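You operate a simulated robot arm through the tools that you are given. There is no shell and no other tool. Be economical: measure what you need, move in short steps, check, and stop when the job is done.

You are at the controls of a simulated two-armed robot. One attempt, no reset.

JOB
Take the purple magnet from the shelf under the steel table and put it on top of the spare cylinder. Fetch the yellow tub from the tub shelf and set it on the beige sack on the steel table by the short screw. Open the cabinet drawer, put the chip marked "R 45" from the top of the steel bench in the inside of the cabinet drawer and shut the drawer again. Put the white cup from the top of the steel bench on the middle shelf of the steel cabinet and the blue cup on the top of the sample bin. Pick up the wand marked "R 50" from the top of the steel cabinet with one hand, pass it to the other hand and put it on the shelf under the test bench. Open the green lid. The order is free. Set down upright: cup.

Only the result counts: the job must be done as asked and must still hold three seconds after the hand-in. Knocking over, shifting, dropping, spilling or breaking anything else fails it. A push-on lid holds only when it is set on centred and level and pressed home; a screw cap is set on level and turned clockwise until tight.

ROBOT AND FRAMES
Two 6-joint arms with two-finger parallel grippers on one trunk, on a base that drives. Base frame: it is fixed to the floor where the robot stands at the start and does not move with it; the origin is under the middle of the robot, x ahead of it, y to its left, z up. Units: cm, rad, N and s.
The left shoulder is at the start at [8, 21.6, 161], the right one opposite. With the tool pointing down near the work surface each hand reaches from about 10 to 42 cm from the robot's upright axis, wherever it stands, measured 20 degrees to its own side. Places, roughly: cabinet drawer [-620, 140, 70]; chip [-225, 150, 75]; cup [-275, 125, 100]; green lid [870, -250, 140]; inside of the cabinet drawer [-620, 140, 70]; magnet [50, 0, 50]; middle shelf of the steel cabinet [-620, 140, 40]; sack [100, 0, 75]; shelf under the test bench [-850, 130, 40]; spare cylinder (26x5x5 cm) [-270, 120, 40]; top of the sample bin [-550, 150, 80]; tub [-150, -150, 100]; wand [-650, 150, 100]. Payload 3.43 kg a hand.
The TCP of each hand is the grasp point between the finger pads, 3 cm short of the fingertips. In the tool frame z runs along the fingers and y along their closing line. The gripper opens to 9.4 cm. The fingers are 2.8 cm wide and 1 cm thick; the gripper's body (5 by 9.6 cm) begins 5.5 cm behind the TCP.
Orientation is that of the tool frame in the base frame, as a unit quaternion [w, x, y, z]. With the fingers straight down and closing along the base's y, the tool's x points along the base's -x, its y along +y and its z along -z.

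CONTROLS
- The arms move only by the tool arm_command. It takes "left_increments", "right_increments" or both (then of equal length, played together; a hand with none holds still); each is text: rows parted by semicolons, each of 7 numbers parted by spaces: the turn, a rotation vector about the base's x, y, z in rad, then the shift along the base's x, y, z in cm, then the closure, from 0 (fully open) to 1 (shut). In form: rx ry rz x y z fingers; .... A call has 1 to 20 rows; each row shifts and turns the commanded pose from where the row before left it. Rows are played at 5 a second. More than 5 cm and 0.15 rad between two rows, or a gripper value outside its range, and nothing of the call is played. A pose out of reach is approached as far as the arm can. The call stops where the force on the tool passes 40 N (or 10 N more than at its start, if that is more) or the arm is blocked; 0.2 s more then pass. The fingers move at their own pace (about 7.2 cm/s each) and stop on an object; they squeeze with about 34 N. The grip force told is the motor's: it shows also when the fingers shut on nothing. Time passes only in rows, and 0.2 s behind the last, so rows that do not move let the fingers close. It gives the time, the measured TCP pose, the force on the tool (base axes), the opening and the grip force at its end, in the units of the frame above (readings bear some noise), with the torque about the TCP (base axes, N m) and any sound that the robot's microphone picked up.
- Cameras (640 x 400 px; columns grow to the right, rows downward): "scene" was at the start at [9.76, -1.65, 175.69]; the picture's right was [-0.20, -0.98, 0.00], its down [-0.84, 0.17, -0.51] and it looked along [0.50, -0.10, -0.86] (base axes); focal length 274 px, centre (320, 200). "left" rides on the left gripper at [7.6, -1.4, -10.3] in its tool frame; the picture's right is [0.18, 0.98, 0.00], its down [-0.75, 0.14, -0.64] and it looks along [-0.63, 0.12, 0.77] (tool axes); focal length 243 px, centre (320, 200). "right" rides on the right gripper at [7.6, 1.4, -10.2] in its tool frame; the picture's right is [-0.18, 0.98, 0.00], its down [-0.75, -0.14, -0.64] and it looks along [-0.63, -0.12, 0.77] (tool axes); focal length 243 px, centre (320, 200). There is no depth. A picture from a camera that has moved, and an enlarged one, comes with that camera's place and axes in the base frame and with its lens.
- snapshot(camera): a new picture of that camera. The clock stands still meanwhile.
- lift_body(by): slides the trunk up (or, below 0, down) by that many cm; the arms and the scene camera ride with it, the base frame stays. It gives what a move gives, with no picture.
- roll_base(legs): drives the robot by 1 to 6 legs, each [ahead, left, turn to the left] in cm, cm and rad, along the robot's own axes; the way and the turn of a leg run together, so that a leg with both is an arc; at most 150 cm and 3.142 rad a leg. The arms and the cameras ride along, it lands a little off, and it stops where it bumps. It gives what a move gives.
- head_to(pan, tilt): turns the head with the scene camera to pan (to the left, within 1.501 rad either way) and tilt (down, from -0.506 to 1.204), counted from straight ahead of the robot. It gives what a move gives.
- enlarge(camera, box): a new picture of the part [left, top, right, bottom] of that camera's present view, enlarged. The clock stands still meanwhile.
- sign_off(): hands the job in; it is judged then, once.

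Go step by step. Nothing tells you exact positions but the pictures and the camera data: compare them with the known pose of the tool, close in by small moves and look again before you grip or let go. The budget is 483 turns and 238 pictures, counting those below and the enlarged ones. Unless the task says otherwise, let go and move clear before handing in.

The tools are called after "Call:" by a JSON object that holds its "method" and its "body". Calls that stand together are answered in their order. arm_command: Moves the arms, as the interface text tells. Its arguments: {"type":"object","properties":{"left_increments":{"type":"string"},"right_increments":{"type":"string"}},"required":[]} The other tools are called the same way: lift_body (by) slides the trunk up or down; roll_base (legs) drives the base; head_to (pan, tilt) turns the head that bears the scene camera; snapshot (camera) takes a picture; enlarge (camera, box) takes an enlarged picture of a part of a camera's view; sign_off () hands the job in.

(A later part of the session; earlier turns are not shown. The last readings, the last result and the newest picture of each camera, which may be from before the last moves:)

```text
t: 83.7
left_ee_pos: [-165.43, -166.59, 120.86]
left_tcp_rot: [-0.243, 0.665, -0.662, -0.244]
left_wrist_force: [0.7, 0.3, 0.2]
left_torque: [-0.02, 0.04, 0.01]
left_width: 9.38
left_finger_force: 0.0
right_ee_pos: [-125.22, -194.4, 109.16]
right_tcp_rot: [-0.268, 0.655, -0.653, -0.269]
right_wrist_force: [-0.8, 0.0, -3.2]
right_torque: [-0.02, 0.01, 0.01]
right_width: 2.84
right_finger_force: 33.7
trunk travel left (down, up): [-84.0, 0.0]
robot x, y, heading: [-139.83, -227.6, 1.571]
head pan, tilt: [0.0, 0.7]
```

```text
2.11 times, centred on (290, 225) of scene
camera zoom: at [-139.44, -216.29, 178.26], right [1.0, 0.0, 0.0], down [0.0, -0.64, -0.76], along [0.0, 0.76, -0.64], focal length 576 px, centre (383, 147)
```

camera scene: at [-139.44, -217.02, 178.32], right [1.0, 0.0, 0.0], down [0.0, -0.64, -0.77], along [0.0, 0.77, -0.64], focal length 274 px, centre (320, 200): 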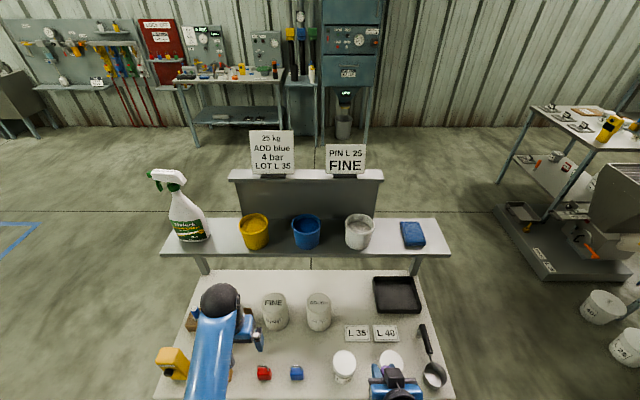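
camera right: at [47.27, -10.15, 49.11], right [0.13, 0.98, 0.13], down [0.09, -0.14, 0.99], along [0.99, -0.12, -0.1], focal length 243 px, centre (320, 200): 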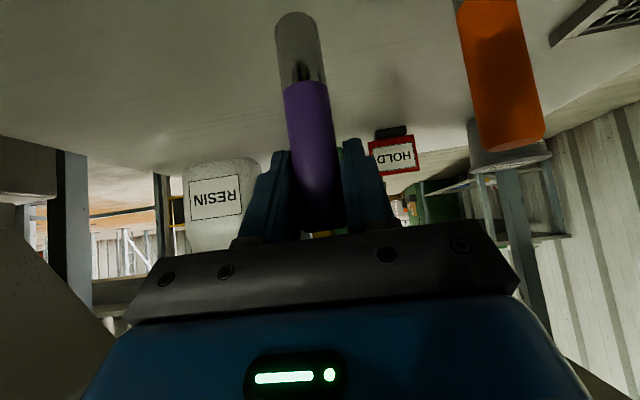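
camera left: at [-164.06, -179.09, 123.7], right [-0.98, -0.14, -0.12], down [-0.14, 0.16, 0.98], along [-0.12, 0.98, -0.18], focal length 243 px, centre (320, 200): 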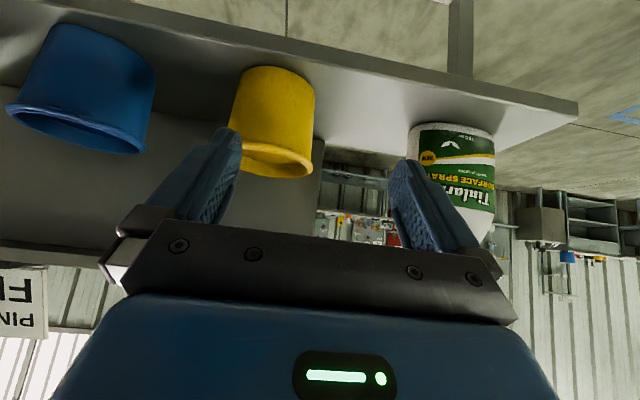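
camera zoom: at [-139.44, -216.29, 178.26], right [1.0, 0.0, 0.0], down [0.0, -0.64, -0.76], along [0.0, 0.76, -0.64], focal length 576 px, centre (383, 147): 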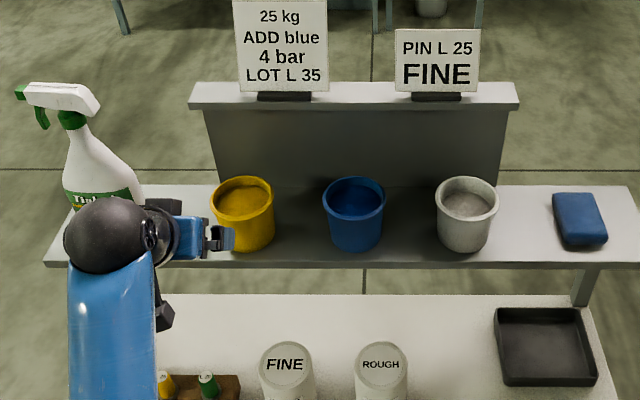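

Tub rim centre is about [-161.8,-151.5,114], radius 5. I line up to straddle its −x wall and look.

Call:
{"method": "arm_command", "body": {"left_increments": "0 0 0 -0.5 4 0 0;0 0 0 -0.5 4 0 0;0 0 0 0 1.3 -1.5 0"}}

Call:
{"method": "snapshot", "body": {"camera": "left"}}

Call:
{"method": "enlarge", "body": {"camera": "scene", "box": [170, 170, 350, 290]}}

```text
t: 84.5
left_ee_pos: [-166.63, -157.29, 119.38]
left_tcp_rot: [-0.243, 0.665, -0.663, -0.243]
left_wrist_force: [0.9, 0.2, -0.7]
left_torque: [-0.01, 0.01, -0.01]
left_width: 9.41
left_finger_force: 0.1
right_ee_pos: [-125.2, -194.37, 109.03]
right_tcp_rot: [-0.268, 0.655, -0.653, -0.268]
right_wrist_force: [0.2, -0.3, -2.2]
right_torque: [0.04, -0.03, -0.01]
right_width: 2.85
right_finger_force: 34.1
trunk travel left (down, up): [-84.0, 0.0]
robot x, y, heading: [-139.44, -227.37, 1.568]
head pan, tilt: [0.0, 0.7]
```

```text
203 pictures are left
camera left: at [-165.21, -169.77, 122.16], right [-0.98, -0.14, -0.12], down [-0.14, 0.16, 0.98], along [-0.12, 0.98, -0.18], focal length 243 px, centre (320, 200)
```

left: 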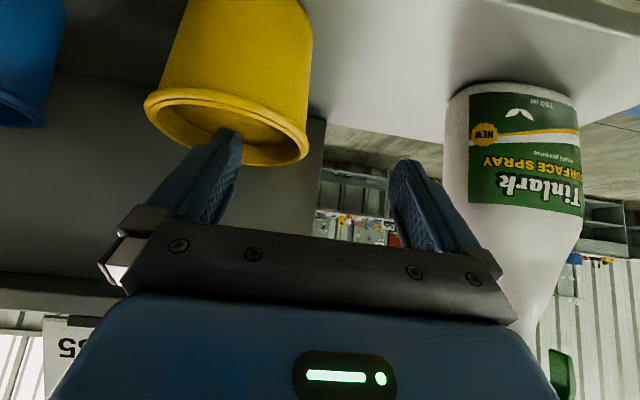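

```text
3.33 times, centred on (260, 230) of scene
camera zoom: at [-139.45, -216.26, 178.26], right [1.0, 0.0, 0.0], down [0.0, -0.64, -0.76], along [0.0, 0.76, -0.64], focal length 913 px, centre (520, 100)
```

zoom: 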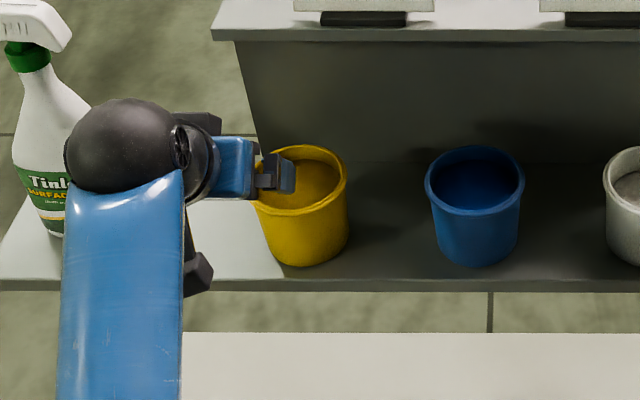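

The inner finger points into the tub's opening. I slide in along the tool axis and close.

Call:
{"method": "arm_command", "body": {"left_increments": "0 0 0 0.5 1.8 -2.1 0;0 0 0 0 1.8 -2.1 0;0 0 0 0 1.7 -2 0;0 0 0 0 0 0 0"}}

Call:
{"method": "enlarge", "body": {"camera": "scene", "box": [170, 170, 350, 290]}}

Call:
{"method": "snapshot", "body": {"camera": "left"}}

```text
t: 85.5
left_ee_pos: [-165.97, -152.07, 113.42]
left_tcp_rot: [-0.245, 0.665, -0.662, -0.244]
left_wrist_force: [-0.4, -4.0, 9.9]
left_torque: [-0.33, -0.47, -0.18]
left_width: 9.39
left_finger_force: 0.0
right_ee_pos: [-125.1, -194.54, 109.12]
right_tcp_rot: [-0.268, 0.655, -0.653, -0.27]
right_wrist_force: [-0.6, 0.3, -2.5]
right_torque: [0.04, 0.0, -0.01]
right_width: 2.85
right_finger_force: 34.8
trunk travel left (down, up): [-84.0, 0.0]
robot x, y, heading: [-139.77, -227.43, 1.568]
head pan, tilt: [0.0, 0.7]
```

```text
3.33 times, centred on (260, 230) of scene
camera zoom: at [-139.41, -216.52, 178.29], right [1.0, 0.0, 0.0], down [0.0, -0.64, -0.77], along [0.0, 0.77, -0.64], focal length 913 px, centre (520, 100)
```

zoom: 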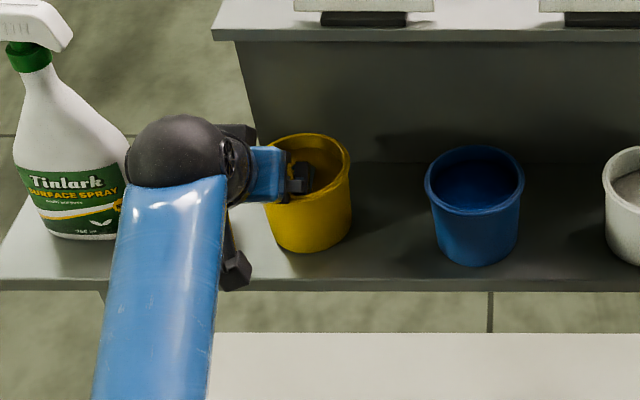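

```text
200 pictures are left
camera left: at [-164.53, -164.63, 116.23], right [-0.98, -0.14, -0.12], down [-0.14, 0.16, 0.98], along [-0.12, 0.98, -0.18], focal length 243 px, centre (320, 200)
```

left: 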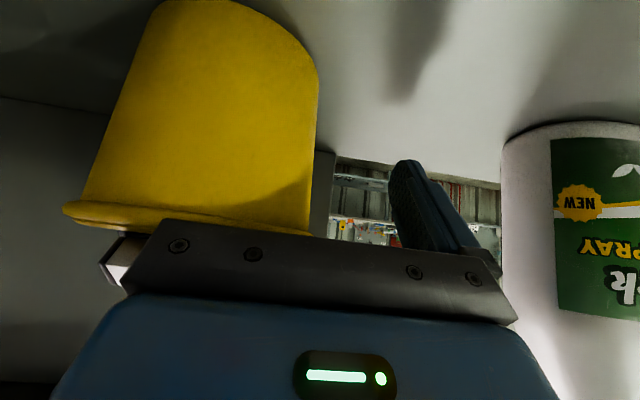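

The palm is touching the near rim; I back off about 0.8 cm and close.

Call:
{"method": "arm_command", "body": {"left_increments": "0 0 0 0 -0.5 0.7 0;0 0 0 0 0 0 1;0 0 0 0 0 0 1;0 0 0 0 0 0 1;0 0 0 0 0 0 1;0 0 0 0 0 0 1"}}

Call:
{"method": "enlarge", "body": {"camera": "scene", "box": [170, 170, 350, 290]}}

```text
t: 86.9
left_ee_pos: [-165.9, -152.62, 113.84]
left_tcp_rot: [-0.242, 0.666, -0.663, -0.242]
left_wrist_force: [1.2, -0.3, 1.9]
left_torque: [-0.09, -0.27, -0.04]
left_width: 2.76
left_finger_force: 34.1
right_ee_pos: [-125.15, -194.54, 108.99]
right_tcp_rot: [-0.268, 0.654, -0.654, -0.269]
right_wrist_force: [0.7, -0.6, -3.0]
right_torque: [0.02, -0.03, -0.05]
right_width: 2.84
right_finger_force: 34.1
trunk travel left (down, up): [-84.0, 0.0]
robot x, y, heading: [-139.75, -227.69, 1.577]
head pan, tilt: [0.0, 0.7]
```

```text
3.33 times, centred on (260, 230) of scene
camera zoom: at [-139.4, -216.35, 178.27], right [1.0, 0.0, 0.0], down [0.0, -0.64, -0.76], along [0.0, 0.76, -0.64], focal length 913 px, centre (520, 100)
```

zoom: 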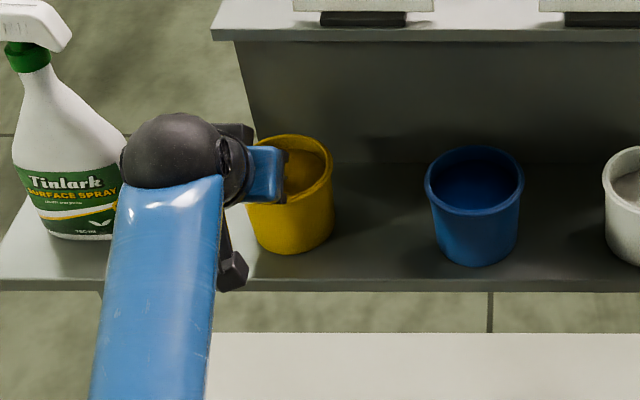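

Gripped (opening 2.8). I lift gently and look.

Call:
{"method": "arm_command", "body": {"left_increments": "0 0 0 0 0 1.5 1;0 0 0 0 0 2 1;0 0 0 0 0 2 1"}}

Call:
{"method": "enlarge", "body": {"camera": "scene", "box": [170, 150, 350, 270]}}

```text
t: 87.7
left_ee_pos: [-165.83, -152.51, 119.15]
left_tcp_rot: [-0.242, 0.665, -0.663, -0.242]
left_wrist_force: [0.0, 0.2, -2.3]
left_torque: [-0.03, 0.14, 0.04]
left_width: 1.54
left_finger_force: 33.9
right_ee_pos: [-125.18, -194.35, 109.07]
right_tcp_rot: [-0.268, 0.655, -0.653, -0.269]
right_wrist_force: [0.4, -0.8, -2.5]
right_torque: [0.0, -0.01, -0.03]
right_width: 2.85
right_finger_force: 34.0
trunk travel left (down, up): [-84.0, 0.0]
robot x, y, heading: [-139.67, -227.3, 1.57]
head pan, tilt: [0.0, 0.7]
```

```text
3.33 times, centred on (260, 210) of scene
camera zoom: at [-139.43, -216.26, 178.26], right [1.0, 0.0, 0.0], down [0.0, -0.64, -0.76], along [0.0, 0.76, -0.64], focal length 913 px, centre (520, 167)
```

zoom: 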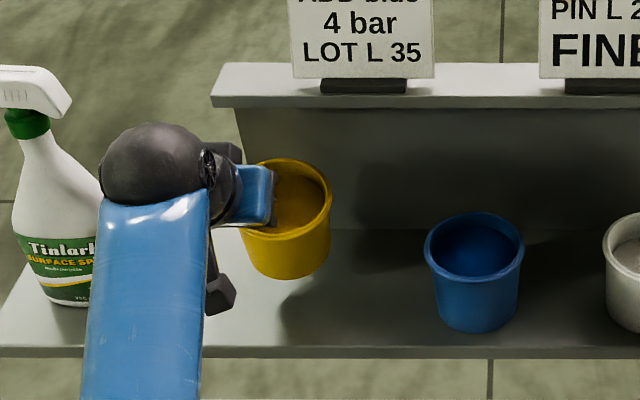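

The tub is held and clear. I back away, retract the left hand a little, and drive out and around toward the steel table.

Call:
{"method": "roll_base", "body": {"legs": [[-28, 0, 0], [0, 140, 0], [145, 0, 0], [45, 0, 0], [0, 0, -1.571]]}}

Call:
{"method": "snapshot", "body": {"camera": "scene"}}

```text
t: 109.0
left_ee_pos: [-202.76, -38.04, 119.27]
left_tcp_rot: [0.344, -0.012, 0.939, 0.003]
left_wrist_force: [-0.6, 0.1, -3.5]
left_torque: [0.11, 0.02, 0.0]
left_width: 1.49
left_finger_force: 34.0
right_ee_pos: [-243.94, -79.8, 108.97]
right_tcp_rot: [0.379, -0.011, 0.925, 0.004]
right_wrist_force: [0.1, 0.3, -2.9]
right_torque: [0.0, 0.0, 0.02]
right_width: 2.83
right_finger_force: 34.1
trunk travel left (down, up): [-84.0, 0.0]
robot x, y, heading: [-277.45, -66.08, 0.024]
head pan, tilt: [0.0, 0.7]
```

```text
197 pictures are left
camera scene: at [-265.57, -66.08, 178.26], right [0.02, -1.0, 0.0], down [-0.64, -0.02, -0.76], along [0.76, 0.02, -0.64], focal length 274 px, centre (320, 200)
```

scene: 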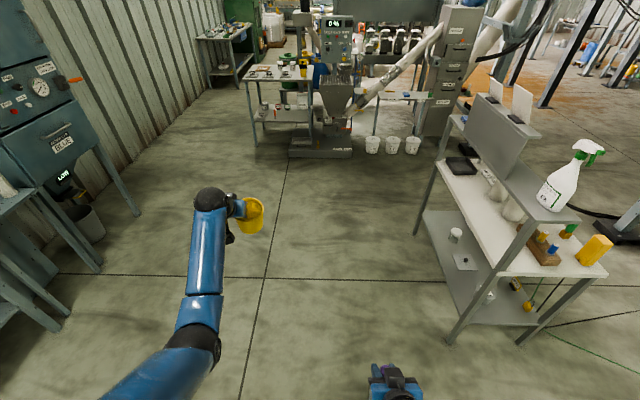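

The path ahead is clear. I drive on toward the left side of the steel table.

Call:
{"method": "roll_base", "body": {"legs": [[0, 0, -0.024], [0, 100, 0], [150, 0, 0], [90, 0, 0], [0, 45, 0], [100, 0, 0]]}}

Call:
{"method": "snapshot", "body": {"camera": "scene"}}

```text
t: 133.0
left_ee_pos: [133.37, 111.97, 119.25]
left_tcp_rot: [0.344, -0.001, 0.939, 0.0]
left_wrist_force: [0.3, 0.9, -2.9]
left_torque: [0.1, 0.05, -0.02]
left_width: 1.44
left_finger_force: 34.2
right_ee_pos: [91.27, 71.2, 109.07]
right_tcp_rot: [0.38, 0.0, 0.925, 0.0]
right_wrist_force: [-0.2, -0.8, -3.3]
right_torque: [-0.05, 0.02, -0.01]
right_width: 2.83
right_finger_force: 34.0
trunk travel left (down, up): [-84.0, 0.0]
robot x, y, heading: [58.49, 85.82, -0.003]
head pan, tilt: [0.0, 0.7]
```

```text
196 pictures are left
camera scene: at [69.81, 85.36, 178.28], right [0.0, -1.0, 0.0], down [-0.64, 0.0, -0.77], along [0.77, 0.0, -0.64], focal length 274 px, centre (320, 200)
```

scene: 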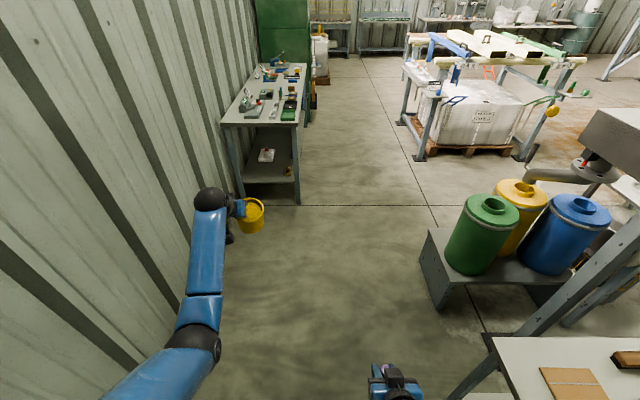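

Clear to turn. I advance 18 cm and turn right to face the table's left side, the tub passing above the table.

Call:
{"method": "roll_base", "body": {"legs": [[18, 0, 0], [0, 0, -1.571]]}}

Call:
{"method": "head_to", "body": {"pan": 0, "tilt": 0.9}}

Call:
{"method": "snapshot", "body": {"camera": "scene"}}

Call:
{"method": "snapshot", "body": {"camera": "left"}}

```text
t: 138.3
left_ee_pos: [102.51, 10.31, 119.13]
left_tcp_rot: [0.241, 0.665, 0.664, -0.244]
left_wrist_force: [0.3, -1.1, -3.0]
left_torque: [0.02, -0.1, 0.03]
left_width: 1.41
left_finger_force: 34.2
right_ee_pos: [61.63, 52.5, 108.91]
right_tcp_rot: [0.267, 0.654, 0.654, -0.269]
right_wrist_force: [-0.7, 1.2, -3.2]
right_torque: [0.05, 0.01, 0.01]
right_width: 2.85
right_finger_force: 33.8
trunk travel left (down, up): [-84.0, 0.0]
robot x, y, heading: [75.99, 85.68, -1.573]
head pan, tilt: [0.0, 0.7]
```

```text
t: 139.0
left_ee_pos: [102.43, 10.48, 119.25]
left_tcp_rot: [0.242, 0.664, 0.664, -0.243]
left_wrist_force: [0.1, -0.2, -3.2]
left_torque: [0.0, -0.1, 0.01]
left_width: 1.4
left_finger_force: 33.4
right_ee_pos: [61.82, 52.42, 108.98]
right_tcp_rot: [0.268, 0.654, 0.655, -0.268]
right_wrist_force: [0.7, 0.6, -3.0]
right_torque: [0.0, -0.02, 0.02]
right_width: 2.88
right_finger_force: 34.1
trunk travel left (down, up): [-84.0, 0.0]
robot x, y, heading: [76.16, 85.54, -1.57]
head pan, tilt: [0.0, 0.901]
```

```text
195 pictures are left
camera scene: at [76.43, 74.62, 176.65], right [-1.0, 0.0, 0.0], down [0.0, 0.78, -0.62], along [0.0, -0.62, -0.78], focal length 274 px, centre (320, 200)
```

scene: 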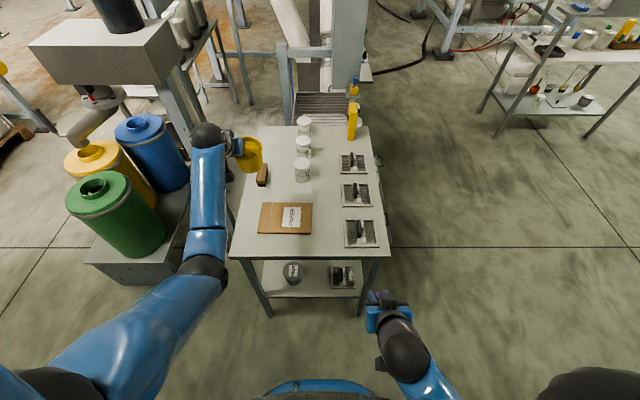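

```text
194 pictures are left
camera left: at [100.99, 22.72, 122.08], right [0.98, 0.14, -0.12], down [0.14, -0.16, 0.98], along [0.12, -0.98, -0.18], focal length 243 px, centre (320, 200)
```

left: 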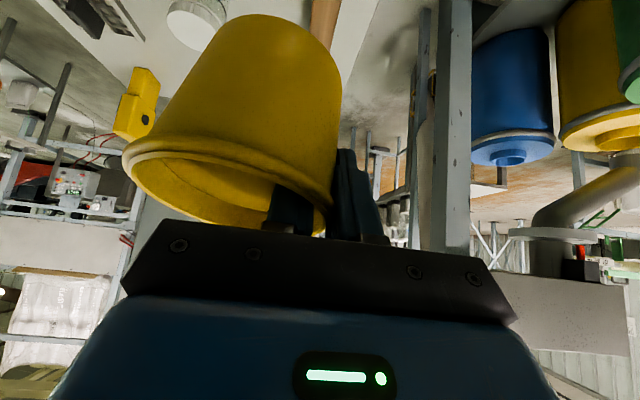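

Cross-checking views, the sack's top is at about z 85, centre [91,11]. I shift the tub over it and lower part way.

Call:
{"method": "arm_command", "body": {"left_increments": "0 0 0 -2.5 0.9 -3 1;0 0 0 -2.5 0.9 -3 1;0 0 0 -2.5 0.8 -3 1;0 0 0 0 0 -4 1;0 0 0 0 0 -4 1"}}

Call:
{"method": "enlarge", "body": {"camera": "scene", "box": [190, 100, 390, 260]}}

Call:
{"method": "snapshot", "body": {"camera": "right"}}

```text
t: 140.2
left_ee_pos: [94.95, 12.98, 102.21]
left_tcp_rot: [0.242, 0.664, 0.664, -0.244]
left_wrist_force: [-0.5, 0.6, -2.8]
left_torque: [0.05, -0.09, 0.01]
left_width: 1.39
left_finger_force: 34.0
right_ee_pos: [61.8, 52.37, 109.03]
right_tcp_rot: [0.268, 0.654, 0.654, -0.269]
right_wrist_force: [0.0, -0.1, -2.6]
right_torque: [0.05, -0.01, 0.01]
right_width: 2.81
right_finger_force: 33.7
trunk travel left (down, up): [-84.0, 0.0]
robot x, y, heading: [76.38, 85.57, -1.57]
head pan, tilt: [0.0, 0.901]
```

```text
2.50 times, centred on (290, 180) of scene
camera zoom: at [76.48, 74.55, 176.64], right [-1.0, 0.0, 0.0], down [0.0, 0.78, -0.62], along [0.0, -0.62, -0.78], focal length 684 px, centre (395, 250)
```

zoom: 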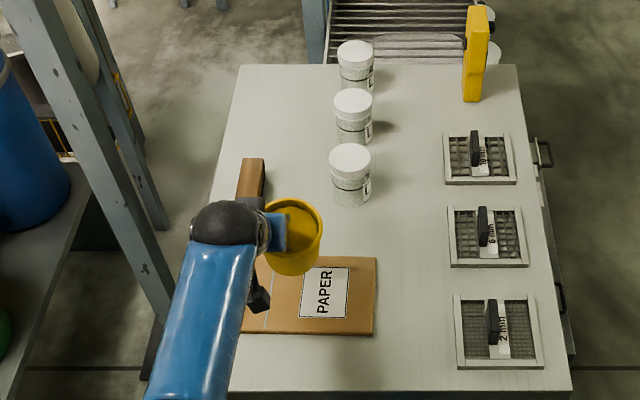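

```text
192 pictures are left
camera right: at [63.15, 65.12, 110.96], right [0.98, -0.13, 0.13], down [-0.14, -0.09, 0.99], along [-0.12, -0.99, -0.1], focal length 243 px, centre (320, 200)
```

right: 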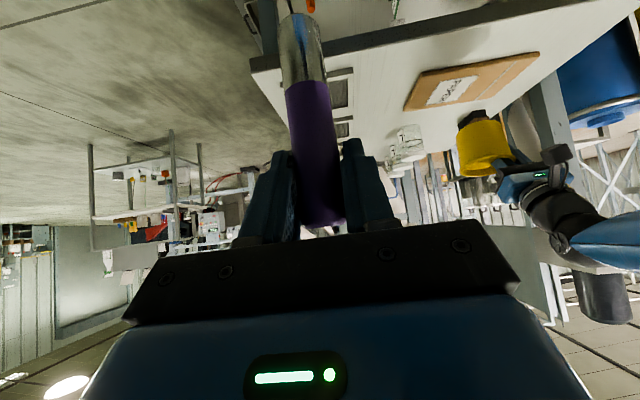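

The tub is over the sack's centre. I lower it in small steps until contact.

Call:
{"method": "arm_command", "body": {"left_increments": "0 0 0 -0.5 0 -3 1;0 0 0 0 0 -2.5 1;0 0 0 0 0 -1 1"}}

Call:
{"method": "snapshot", "body": {"camera": "right"}}

```text
t: 141.0
left_ee_pos: [94.4, 12.94, 95.71]
left_tcp_rot: [0.242, 0.664, 0.664, -0.244]
left_wrist_force: [-0.8, 0.0, -3.0]
left_torque: [-0.03, -0.11, 0.0]
left_width: 1.42
left_finger_force: 34.1
right_ee_pos: [61.81, 52.46, 109.0]
right_tcp_rot: [0.268, 0.654, 0.654, -0.268]
right_wrist_force: [-0.5, 0.8, -1.9]
right_torque: [0.0, 0.01, 0.02]
right_width: 2.85
right_finger_force: 33.6
trunk travel left (down, up): [-84.0, 0.0]
robot x, y, heading: [76.22, 85.56, -1.571]
head pan, tilt: [0.0, 0.901]
```

```text
191 pictures are left
camera right: at [63.12, 65.15, 110.96], right [0.98, -0.13, 0.13], down [-0.14, -0.09, 0.99], along [-0.12, -0.99, -0.1], focal length 243 px, centre (320, 200)
```

right: 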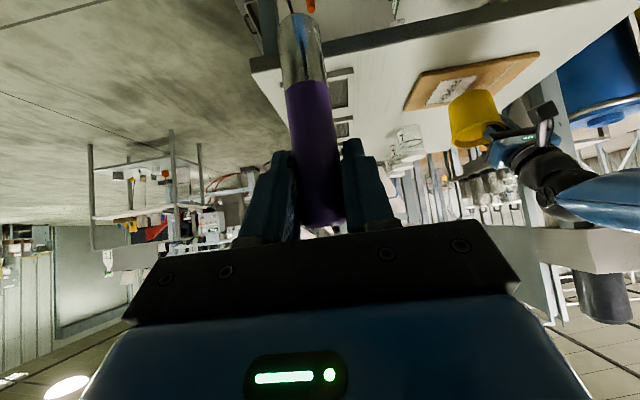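

I continue down slowly and zoom on the tub from the right camera.

Call:
{"method": "arm_command", "body": {"left_increments": "0 0 0 0 0 -0.7 1;0 0 0 0 0 -0.5 1;0 0 0 0 0 -0.3 1"}}

Call:
{"method": "enlarge", "body": {"camera": "right", "box": [390, 30, 590, 160]}}

```text
t: 141.8
left_ee_pos: [94.4, 13.0, 94.3]
left_tcp_rot: [0.243, 0.664, 0.664, -0.243]
left_wrist_force: [-0.1, 0.5, -3.3]
left_torque: [0.06, -0.11, 0.0]
left_width: 1.37
left_finger_force: 33.5
right_ee_pos: [61.68, 52.65, 108.95]
right_tcp_rot: [0.268, 0.654, 0.654, -0.268]
right_wrist_force: [-0.2, -0.3, -2.8]
right_torque: [0.03, 0.0, -0.02]
right_width: 2.82
right_finger_force: 34.2
trunk travel left (down, up): [-84.0, 0.0]
robot x, y, heading: [76.2, 85.35, -1.574]
head pan, tilt: [0.0, 0.901]
```

```text
3.08 times, centred on (490, 95) of right
camera zoom: at [63.1, 65.19, 110.96], right [0.98, -0.13, 0.13], down [-0.14, -0.09, 0.99], along [-0.12, -0.99, -0.1], focal length 746 px, centre (-203, 523)
```

zoom: 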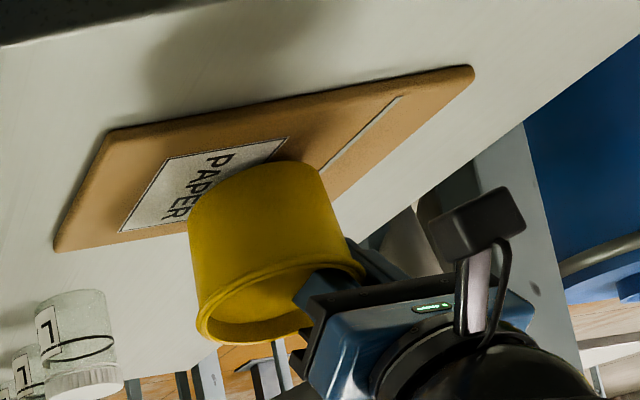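

The tub leans by about 0.17 rad toward the hand side; I level it about y and keep lowering.

Call:
{"method": "arm_command", "body": {"left_increments": "0 -0.09 0 0 0 0 1;0 -0.08 0 0 0 0 1;0 0 0 0 0 -0.3 1;0 0 0 0 0 -0.3 1"}}

Call:
{"method": "enlarge", "body": {"camera": "right", "box": [390, 30, 590, 160]}}

```text
t: 142.8
left_ee_pos: [94.54, 12.98, 94.25]
left_tcp_rot: [0.302, 0.681, 0.64, -0.19]
left_wrist_force: [1.6, 2.5, 24.2]
left_torque: [0.41, 0.98, -0.11]
left_width: 1.4
left_finger_force: 33.5
right_ee_pos: [61.72, 52.89, 109.14]
right_tcp_rot: [0.269, 0.654, 0.653, -0.271]
right_wrist_force: [0.3, 0.2, -2.4]
right_torque: [0.01, 0.0, -0.02]
right_width: 2.85
right_finger_force: 34.1
trunk travel left (down, up): [-84.0, 0.0]
robot x, y, heading: [76.2, 85.76, -1.575]
head pan, tilt: [0.0, 0.901]
```

```text
3.08 times, centred on (490, 95) of right
camera zoom: at [63.09, 65.57, 111.07], right [0.98, -0.13, 0.13], down [-0.14, -0.08, 0.99], along [-0.12, -0.99, -0.1], focal length 746 px, centre (-203, 523)
```

zoom: 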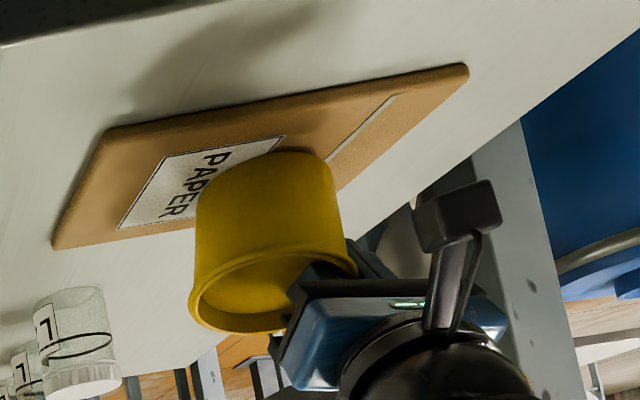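

It's in contact and level now. I ease off the pressure, open moderately, and look.

Call:
{"method": "arm_command", "body": {"left_increments": "0 0 0 0 0 0.3 1;0 0 0 0 0 0 0.85;0 0 0 0 0 0 0.7;0 0 0 0 0 0 0.6;0 0 0 0 0 0 0.6"}}

Call:
{"method": "enlarge", "body": {"camera": "right", "box": [390, 30, 590, 160]}}

Call:
{"method": "enlarge", "body": {"camera": "scene", "box": [190, 100, 390, 260]}}

```text
t: 144.0
left_ee_pos: [94.41, 12.93, 93.96]
left_tcp_rot: [0.297, 0.683, 0.641, -0.185]
left_wrist_force: [0.3, 0.7, -0.1]
left_torque: [-0.02, -0.01, -0.01]
left_width: 3.76
left_finger_force: 0.0
right_ee_pos: [61.7, 52.47, 109.02]
right_tcp_rot: [0.268, 0.654, 0.655, -0.268]
right_wrist_force: [0.1, 0.2, -2.4]
right_torque: [-0.01, 0.01, 0.01]
right_width: 2.85
right_finger_force: 34.2
trunk travel left (down, up): [-84.0, 0.0]
robot x, y, heading: [76.47, 85.69, -1.572]
head pan, tilt: [0.0, 0.901]
```

```text
3.08 times, centred on (490, 95) of right
camera zoom: at [63.1, 65.19, 110.96], right [0.98, -0.13, 0.13], down [-0.14, -0.09, 0.99], along [-0.12, -0.99, -0.1], focal length 746 px, centre (-203, 523)
```

zoom: 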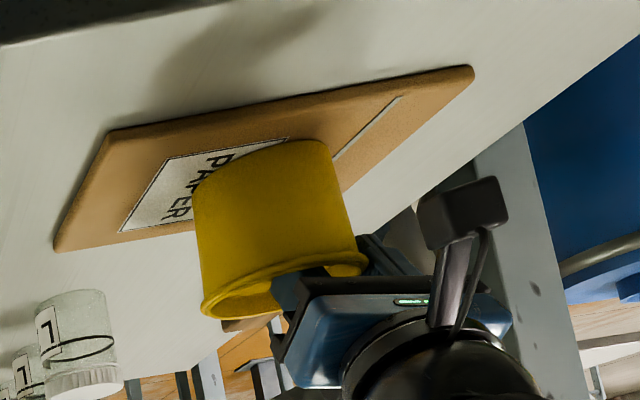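

```text
2.50 times, centred on (290, 180) of scene
camera zoom: at [76.4, 74.67, 176.64], right [-1.0, 0.0, 0.0], down [0.0, 0.78, -0.62], along [0.0, -0.62, -0.78], focal length 684 px, centre (395, 250)
```

zoom: 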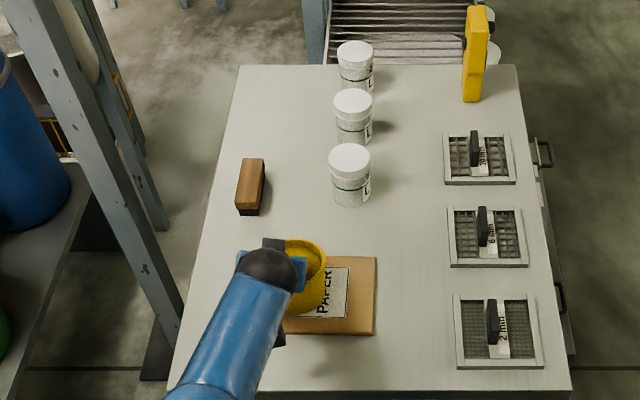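

The tub sits on the sack. I withdraw the left hand along its tool axis.

Call:
{"method": "arm_command", "body": {"left_increments": "0 0 0 0 1.3 1.5 0.6;0 0 0 0 1.3 1.5 0.6;0 0 0 0 1.3 1.5 0.6;0 0 0 0 1.5 2 0.6;0 0 0 0 3 3 0.6;0 0.17 0 0 3 3 0.3"}}

Call:
{"method": "enlarge", "body": {"camera": "scene", "box": [190, 100, 390, 260]}}

```text
refused: row 6 steps farther than a row can; nothing moved
```

```text
2.50 times, centred on (290, 180) of scene
camera zoom: at [76.4, 74.67, 176.64], right [-1.0, 0.0, 0.0], down [0.0, 0.78, -0.62], along [0.0, -0.62, -0.78], focal length 684 px, centre (395, 250)
```

zoom: 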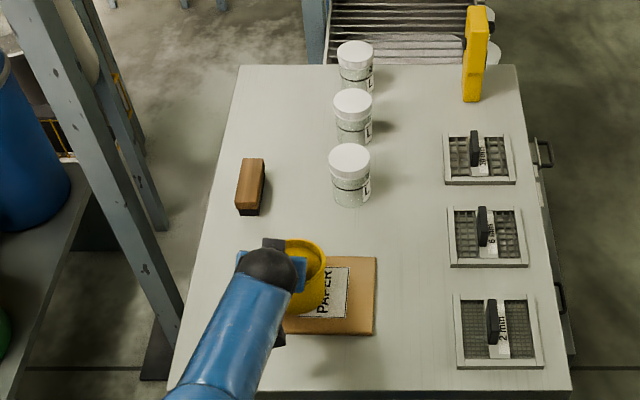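

Same plan with a smaller rotation step.

Call:
{"method": "arm_command", "body": {"left_increments": "0 0 0 0 1.3 1.5 0.6;0 0 0 0 1.3 1.5 0.6;0 0 0 0 1.3 1.5 0.6;0 0 0 0 1.5 2 0.6;0 0 0 0 3 3 0.6;0 0.14 0 0 3 2 0.3"}}

Call:
{"method": "enlarge", "body": {"camera": "scene", "box": [190, 100, 390, 260]}}

```text
t: 145.4
left_ee_pos: [94.31, 24.54, 105.67]
left_tcp_rot: [0.253, 0.667, 0.661, -0.234]
left_wrist_force: [0.3, -0.5, 0.4]
left_torque: [-0.02, -0.02, -0.04]
left_width: 6.59
left_finger_force: 0.1
right_ee_pos: [61.71, 52.64, 109.05]
right_tcp_rot: [0.268, 0.654, 0.654, -0.27]
right_wrist_force: [0.9, 0.3, -3.6]
right_torque: [0.0, -0.02, -0.02]
right_width: 2.85
right_finger_force: 34.3
trunk travel left (down, up): [-84.0, 0.0]
robot x, y, heading: [76.17, 85.65, -1.572]
head pan, tilt: [0.0, 0.901]
```

```text
2.50 times, centred on (290, 180) of scene
camera zoom: at [76.47, 74.96, 176.67], right [-1.0, 0.0, 0.0], down [0.0, 0.78, -0.62], along [0.0, -0.62, -0.78], focal length 684 px, centre (395, 250)
```

zoom: 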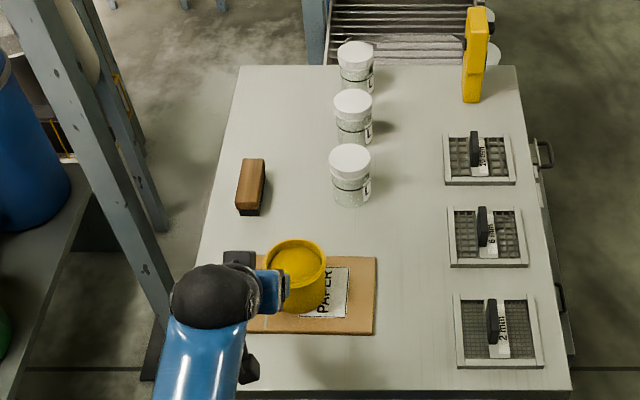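

The tub is placed. Next is the green lid to the far +x; I drive out along the corridor.

Call:
{"method": "roll_base", "body": {"legs": [[-10, 0, 0], [0, 0, 1.571], [120, 0, 0], [0, -50, 0], [140, 0, 0]]}}

Call:
{"method": "head_to", "body": {"pan": -0.3, "tilt": 0.25}}

Call:
{"method": "snapshot", "body": {"camera": "scene"}}

```text
t: 165.4
left_ee_pos: [400.33, 67.23, 105.54]
left_tcp_rot: [0.344, 0.001, 0.939, 0.015]
left_wrist_force: [-0.1, 0.1, 0.0]
left_torque: [-0.01, -0.01, 0.01]
left_width: 6.58
left_finger_force: 0.0
right_ee_pos: [372.52, 34.24, 109.07]
right_tcp_rot: [0.38, -0.005, 0.925, 0.002]
right_wrist_force: [-0.1, 0.5, -3.5]
right_torque: [0.01, -0.02, -0.01]
right_width: 2.86
right_finger_force: 33.8
trunk travel left (down, up): [-84.0, 0.0]
robot x, y, heading: [339.29, 48.1, 0.01]
head pan, tilt: [0.0, 0.901]
```

```text
t: 166.4
left_ee_pos: [400.46, 67.17, 105.59]
left_tcp_rot: [0.343, 0.0, 0.939, 0.015]
left_wrist_force: [-0.2, 0.5, 0.1]
left_torque: [0.01, -0.03, 0.01]
left_width: 6.58
left_finger_force: 0.1
right_ee_pos: [372.58, 34.27, 109.13]
right_tcp_rot: [0.38, -0.004, 0.925, 0.002]
right_wrist_force: [-1.3, 0.3, -3.1]
right_torque: [0.03, 0.0, -0.02]
right_width: 2.84
right_finger_force: 33.2
trunk travel left (down, up): [-84.0, 0.0]
robot x, y, heading: [339.22, 48.17, 0.01]
head pan, tilt: [-0.3, 0.25]
```

```text
184 pictures are left
camera scene: at [351.49, 45.42, 182.34], right [-0.28, -0.96, 0.0], down [-0.24, 0.07, -0.97], along [0.93, -0.28, -0.25], focal length 274 px, centre (320, 200)
```

scene: 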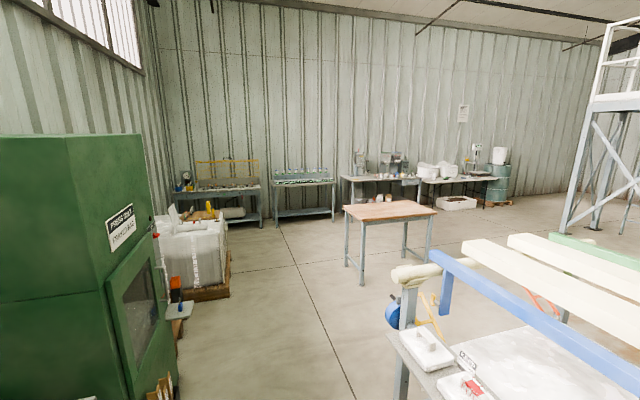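

I zoom toward the lid's expected direction.

Call:
{"method": "enlarge", "body": {"camera": "scene", "box": [320, 100, 520, 225]}}

```text
3.20 times, centred on (420, 162) of scene
camera zoom: at [351.49, 45.42, 182.34], right [-0.28, -0.96, 0.0], down [-0.24, 0.07, -0.97], along [0.93, -0.28, -0.25], focal length 876 px, centre (0, 320)
```

zoom: 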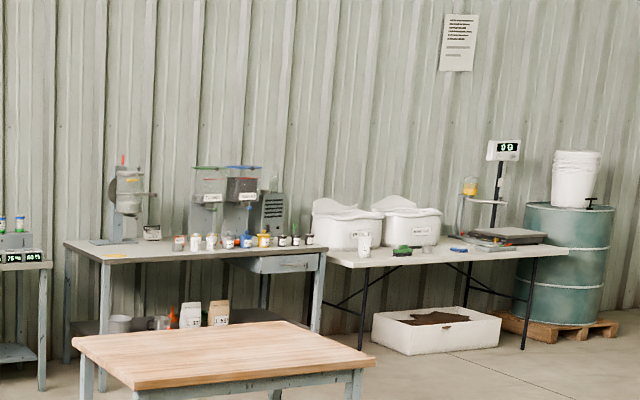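

The green-lidded dispenser is on the far bench. I drive ahead to x≈720 and look right.

Call:
{"method": "roll_base", "body": {"legs": [[150, 0, -0.01], [150, 0, 0], [90, 0, 0]]}}

Call:
{"method": "head_to", "body": {"pan": -1.0, "tilt": 0.45}}

Call:
{"method": "snapshot", "body": {"camera": "scene"}}

```text
t: 179.1
left_ee_pos: [671.04, 74.44, 105.3]
left_tcp_rot: [0.342, -0.021, 0.939, 0.023]
left_wrist_force: [0.2, 0.3, -0.5]
left_torque: [-0.05, 0.01, 0.0]
left_width: 6.58
left_finger_force: 0.1
right_ee_pos: [644.69, 40.24, 108.95]
right_tcp_rot: [0.377, -0.026, 0.926, 0.01]
right_wrist_force: [0.2, 0.8, -2.9]
right_torque: [0.04, 0.02, 0.01]
right_width: 2.86
right_finger_force: 34.1
trunk travel left (down, up): [-84.0, 0.0]
robot x, y, heading: [610.85, 52.57, 0.057]
head pan, tilt: [-0.3, 0.25]
stopped in leg 2: the robot was blocked; the commanded pose is now the measured one
```

```text
t: 180.2
left_ee_pos: [670.97, 74.26, 105.62]
left_tcp_rot: [0.343, -0.02, 0.939, 0.023]
left_wrist_force: [-0.2, 0.2, 0.8]
left_torque: [0.02, 0.0, 0.01]
left_width: 6.6
left_finger_force: 0.0
right_ee_pos: [644.66, 40.12, 109.03]
right_tcp_rot: [0.379, -0.026, 0.925, 0.011]
right_wrist_force: [-0.9, 0.3, -2.9]
right_torque: [-0.01, 0.04, 0.01]
right_width: 2.82
right_finger_force: 34.2
trunk travel left (down, up): [-84.0, 0.0]
robot x, y, heading: [610.97, 52.73, 0.056]
head pan, tilt: [-1.0, 0.45]
```

```text
182 pictures are left
camera scene: at [619.39, 45.12, 180.49], right [-0.81, -0.59, 0.0], down [-0.26, 0.35, -0.9], along [0.53, -0.73, -0.44], focal length 274 px, centre (320, 200)
```

scene: 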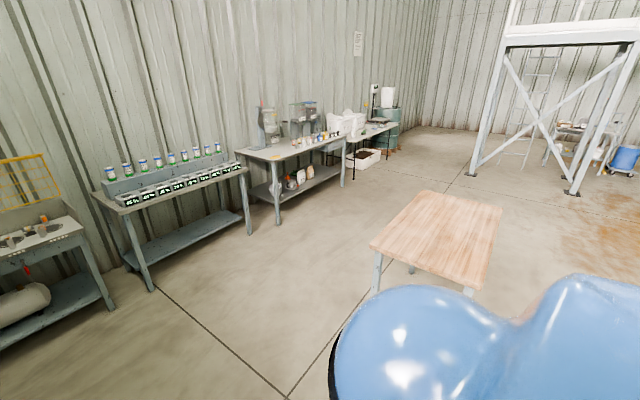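

I was blocked, likely by the pallet on the left. I back off a little and look left.

Call:
{"method": "roll_base", "body": {"legs": [[-15, 0, -0.056]]}}

Call:
{"method": "head_to", "body": {"pan": 0.5, "tilt": 0.8}}

Call:
{"method": "snapshot", "body": {"camera": "scene"}}

```text
t: 181.6
left_ee_pos: [657.53, 70.61, 105.23]
left_tcp_rot: [0.342, 0.004, 0.94, 0.015]
left_wrist_force: [-0.5, 0.2, 0.1]
left_torque: [0.0, -0.02, 0.0]
left_width: 6.59
left_finger_force: 0.0
right_ee_pos: [629.29, 37.8, 108.97]
right_tcp_rot: [0.377, -0.001, 0.926, 0.0]
right_wrist_force: [0.2, 0.3, -3.0]
right_torque: [-0.02, 0.01, -0.02]
right_width: 2.81
right_finger_force: 34.1
trunk travel left (down, up): [-84.0, 0.0]
robot x, y, heading: [595.84, 52.4, -0.0]
head pan, tilt: [-1.0, 0.45]
```

```text
t: 183.2
left_ee_pos: [657.03, 70.67, 105.53]
left_tcp_rot: [0.344, 0.004, 0.939, 0.014]
left_wrist_force: [0.3, -1.0, 0.0]
left_torque: [-0.01, 0.02, 0.04]
left_width: 6.57
left_finger_force: 0.1
right_ee_pos: [628.88, 38.08, 109.05]
right_tcp_rot: [0.379, 0.0, 0.925, -0.001]
right_wrist_force: [0.1, -0.8, -1.6]
right_torque: [0.0, 0.03, 0.01]
right_width: 2.84
right_finger_force: 34.0
trunk travel left (down, up): [-84.0, 0.0]
robot x, y, heading: [596.28, 52.12, 0.003]
head pan, tilt: [0.499, 0.799]
```

```text
181 pictures are left
camera scene: at [606.07, 55.9, 177.45], right [0.48, -0.88, 0.0], down [-0.63, -0.34, -0.7], along [0.61, 0.33, -0.72], focal length 274 px, centre (320, 200)
```

scene: 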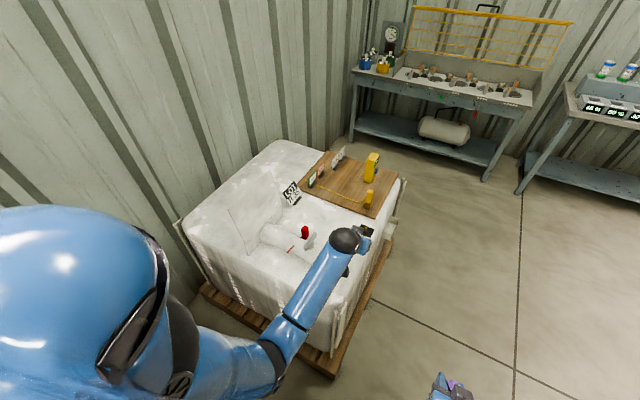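

The left arm hangs over the pallet's edge; items there look undisturbed. I strafe away, then go ahead and look right.

Call:
{"method": "roll_base", "body": {"legs": [[0, -72, 0], [140, 0, 0], [20, 0, 0]]}}

Call:
{"method": "head_to", "body": {"pan": -0.9, "tilt": 0.5}}

Call:
{"method": "snapshot", "body": {"camera": "scene"}}

```text
t: 194.9
left_ee_pos: [818.12, 1.56, 105.81]
left_tcp_rot: [0.345, -0.002, 0.938, 0.017]
left_wrist_force: [-0.1, -0.5, 0.6]
left_torque: [-0.01, -0.02, 0.0]
left_width: 6.59
left_finger_force: 0.2
right_ee_pos: [790.45, -31.53, 109.1]
right_tcp_rot: [0.381, -0.007, 0.924, 0.002]
right_wrist_force: [-1.2, 0.8, -2.1]
right_torque: [0.04, 0.02, 0.01]
right_width: 2.86
right_finger_force: 34.4
trunk travel left (down, up): [-84.0, 0.0]
robot x, y, heading: [757.46, -17.46, 0.017]
head pan, tilt: [0.499, 0.799]
```

```text
t: 196.4
left_ee_pos: [818.48, 1.62, 105.49]
left_tcp_rot: [0.343, -0.002, 0.939, 0.017]
left_wrist_force: [-1.0, 0.0, -0.4]
left_torque: [0.01, 0.03, 0.02]
left_width: 6.59
left_finger_force: 0.1
right_ee_pos: [790.78, -31.39, 109.16]
right_tcp_rot: [0.38, -0.007, 0.925, 0.002]
right_wrist_force: [0.0, 0.2, -3.5]
right_torque: [0.01, 0.01, -0.02]
right_width: 2.85
right_finger_force: 33.9
trunk travel left (down, up): [-84.0, 0.0]
robot x, y, heading: [757.42, -17.69, 0.012]
head pan, tilt: [-0.901, 0.499]
```

```text
180 pictures are left
camera scene: at [766.5, -24.79, 180.04], right [-0.77, -0.63, 0.0], down [-0.3, 0.37, -0.88], along [0.56, -0.68, -0.48], focal length 274 px, centre (320, 200)
```

scene: 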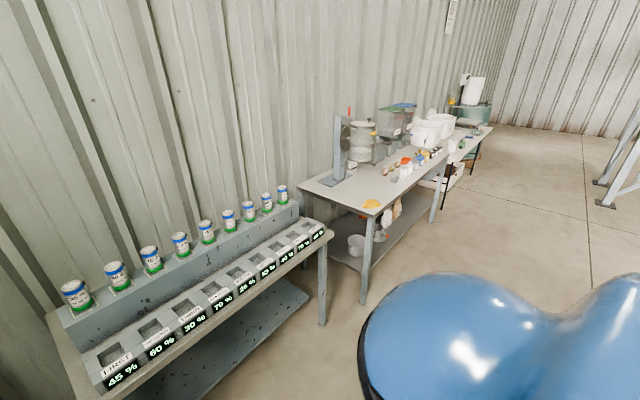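

The lid sits near [862,-250,140] on the bench whose front is at x≈835. I strafe right along it.

Call:
{"method": "roll_base", "body": {"legs": [[0, 0, -0.012], [0, -130, 0], [0, -115, 0]]}}

Call:
{"method": "head_to", "body": {"pan": 0.15, "tilt": 0.4}}

Call:
{"method": "snapshot", "body": {"camera": "scene"}}

```text
t: 208.7
left_ee_pos: [826.78, -241.47, 105.46]
left_tcp_rot: [0.343, -0.009, 0.939, 0.018]
left_wrist_force: [0.6, 1.0, 1.5]
left_torque: [-0.01, 0.01, 0.01]
left_width: 6.6
left_finger_force: 0.2
right_ee_pos: [799.63, -275.1, 109.01]
right_tcp_rot: [0.379, -0.015, 0.925, 0.005]
right_wrist_force: [-0.3, 0.0, -2.4]
right_torque: [-0.01, 0.02, -0.01]
right_width: 2.84
right_finger_force: 34.4
trunk travel left (down, up): [-84.0, 0.0]
robot x, y, heading: [765.94, -261.88, 0.033]
head pan, tilt: [-0.901, 0.499]
```

```text
t: 210.0
left_ee_pos: [826.78, -241.53, 105.49]
left_tcp_rot: [0.343, -0.011, 0.939, 0.019]
left_wrist_force: [-0.1, -0.7, 0.2]
left_torque: [0.02, 0.01, 0.01]
left_width: 6.6
left_finger_force: 0.0
right_ee_pos: [799.73, -275.12, 108.91]
right_tcp_rot: [0.379, -0.014, 0.925, 0.005]
right_wrist_force: [-0.4, 0.6, -3.6]
right_torque: [-0.03, -0.02, -0.01]
right_width: 2.85
right_finger_force: 33.6
trunk travel left (down, up): [-84.0, 0.0]
robot x, y, heading: [765.9, -261.61, 0.031]
head pan, tilt: [0.15, 0.4]
```

```text
179 pictures are left
camera scene: at [778.4, -260.18, 180.95], right [0.18, -0.98, 0.0], down [-0.38, -0.07, -0.92], along [0.91, 0.17, -0.39], focal length 274 px, centre (320, 200)
```

scene: 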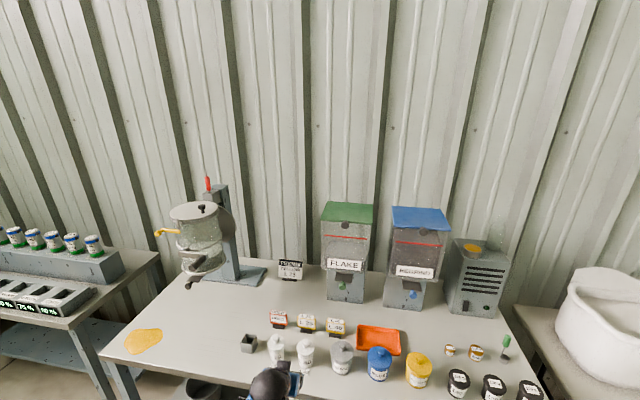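

Call:
{"method": "enlarge", "body": {"camera": "scene", "box": [290, 185, 470, 315]}}

Call:
{"method": "enlarge", "body": {"camera": "scene", "box": [310, 190, 390, 245]}}

```text
3.08 times, centred on (380, 250) of scene
camera zoom: at [778.4, -260.18, 180.95], right [0.18, -0.98, 0.0], down [-0.38, -0.07, -0.92], along [0.91, 0.17, -0.39], focal length 842 px, centre (135, 46)
```

zoom: 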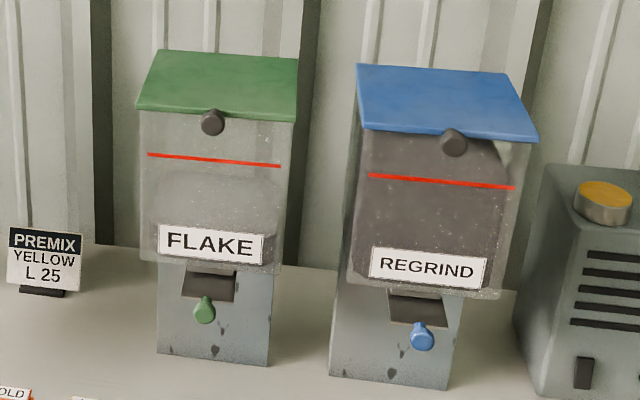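

```text
7.27 times, centred on (350, 218) of scene
camera zoom: at [778.4, -260.18, 180.95], right [0.18, -0.98, 0.0], down [-0.38, -0.07, -0.92], along [0.91, 0.17, -0.39], focal length 1991 px, centre (102, 73)
```

zoom: 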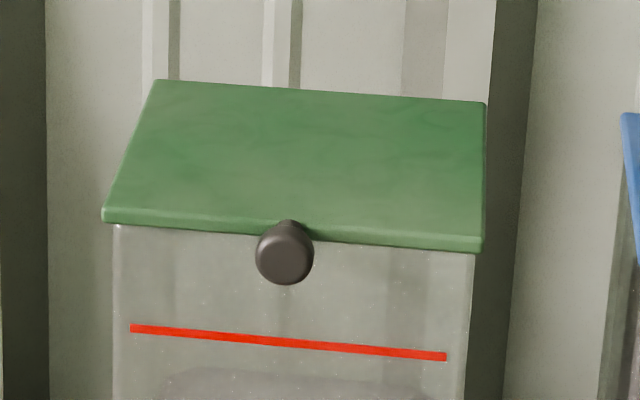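

The lid is hinged at the back with a knob in front. I take the left hand's view to triangulate the knob.

Call:
{"method": "snapshot", "body": {"camera": "left"}}

```text
176 pictures are left
camera left: at [814.28, -243.54, 108.3], right [-0.17, 0.98, -0.09], down [0.16, 0.12, 0.98], along [0.97, 0.15, -0.18], focal length 243 px, centre (320, 200)
```

left: 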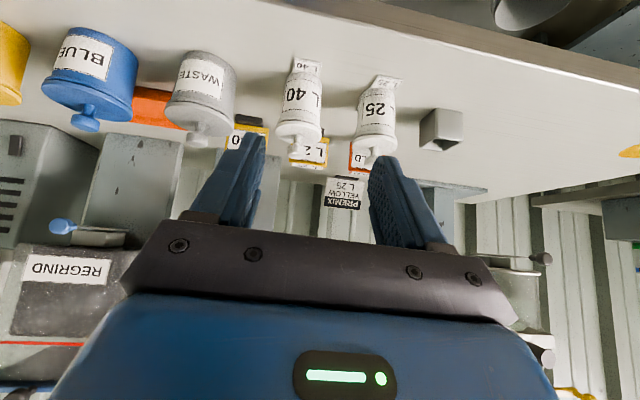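

The hand blocks that view. I raise the left hand to lid height and make it more horizontal.

Call:
{"method": "arm_command", "body": {"left_increments": "0 -0.12 0 -1 0 4.5 0;0 -0.12 0 -1 0 4.5 0;0 -0.12 0 -1 0 4.5 0;0 -0.12 0 -1 0 4.5 0;0 -0.12 0 0 0 4.5 0"}}

Call:
{"method": "snapshot", "body": {"camera": "left"}}

```text
t: 211.2
left_ee_pos: [822.86, -241.5, 128.09]
left_tcp_rot: [0.607, -0.014, 0.795, 0.015]
left_wrist_force: [-0.2, 0.1, 0.2]
left_torque: [0.01, 0.0, 0.01]
left_width: 9.41
left_finger_force: 0.0
right_ee_pos: [799.55, -275.09, 108.93]
right_tcp_rot: [0.379, -0.015, 0.925, 0.006]
right_wrist_force: [-0.1, 0.2, -2.3]
right_torque: [0.0, 0.04, -0.01]
right_width: 2.86
right_finger_force: 33.6
trunk travel left (down, up): [-84.0, 0.0]
robot x, y, heading: [765.77, -261.54, 0.028]
head pan, tilt: [0.15, 0.4]
```

```text
175 pictures are left
camera left: at [810.89, -243.53, 123.31], right [-0.09, 0.98, -0.17], down [-0.43, 0.12, 0.9], along [0.9, 0.15, 0.41], focal length 243 px, centre (320, 200)
```

left: 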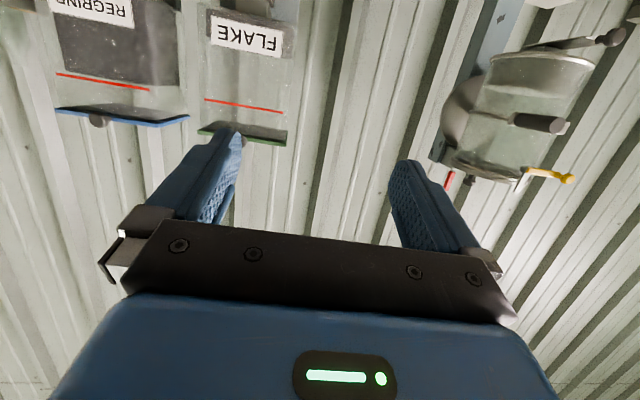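

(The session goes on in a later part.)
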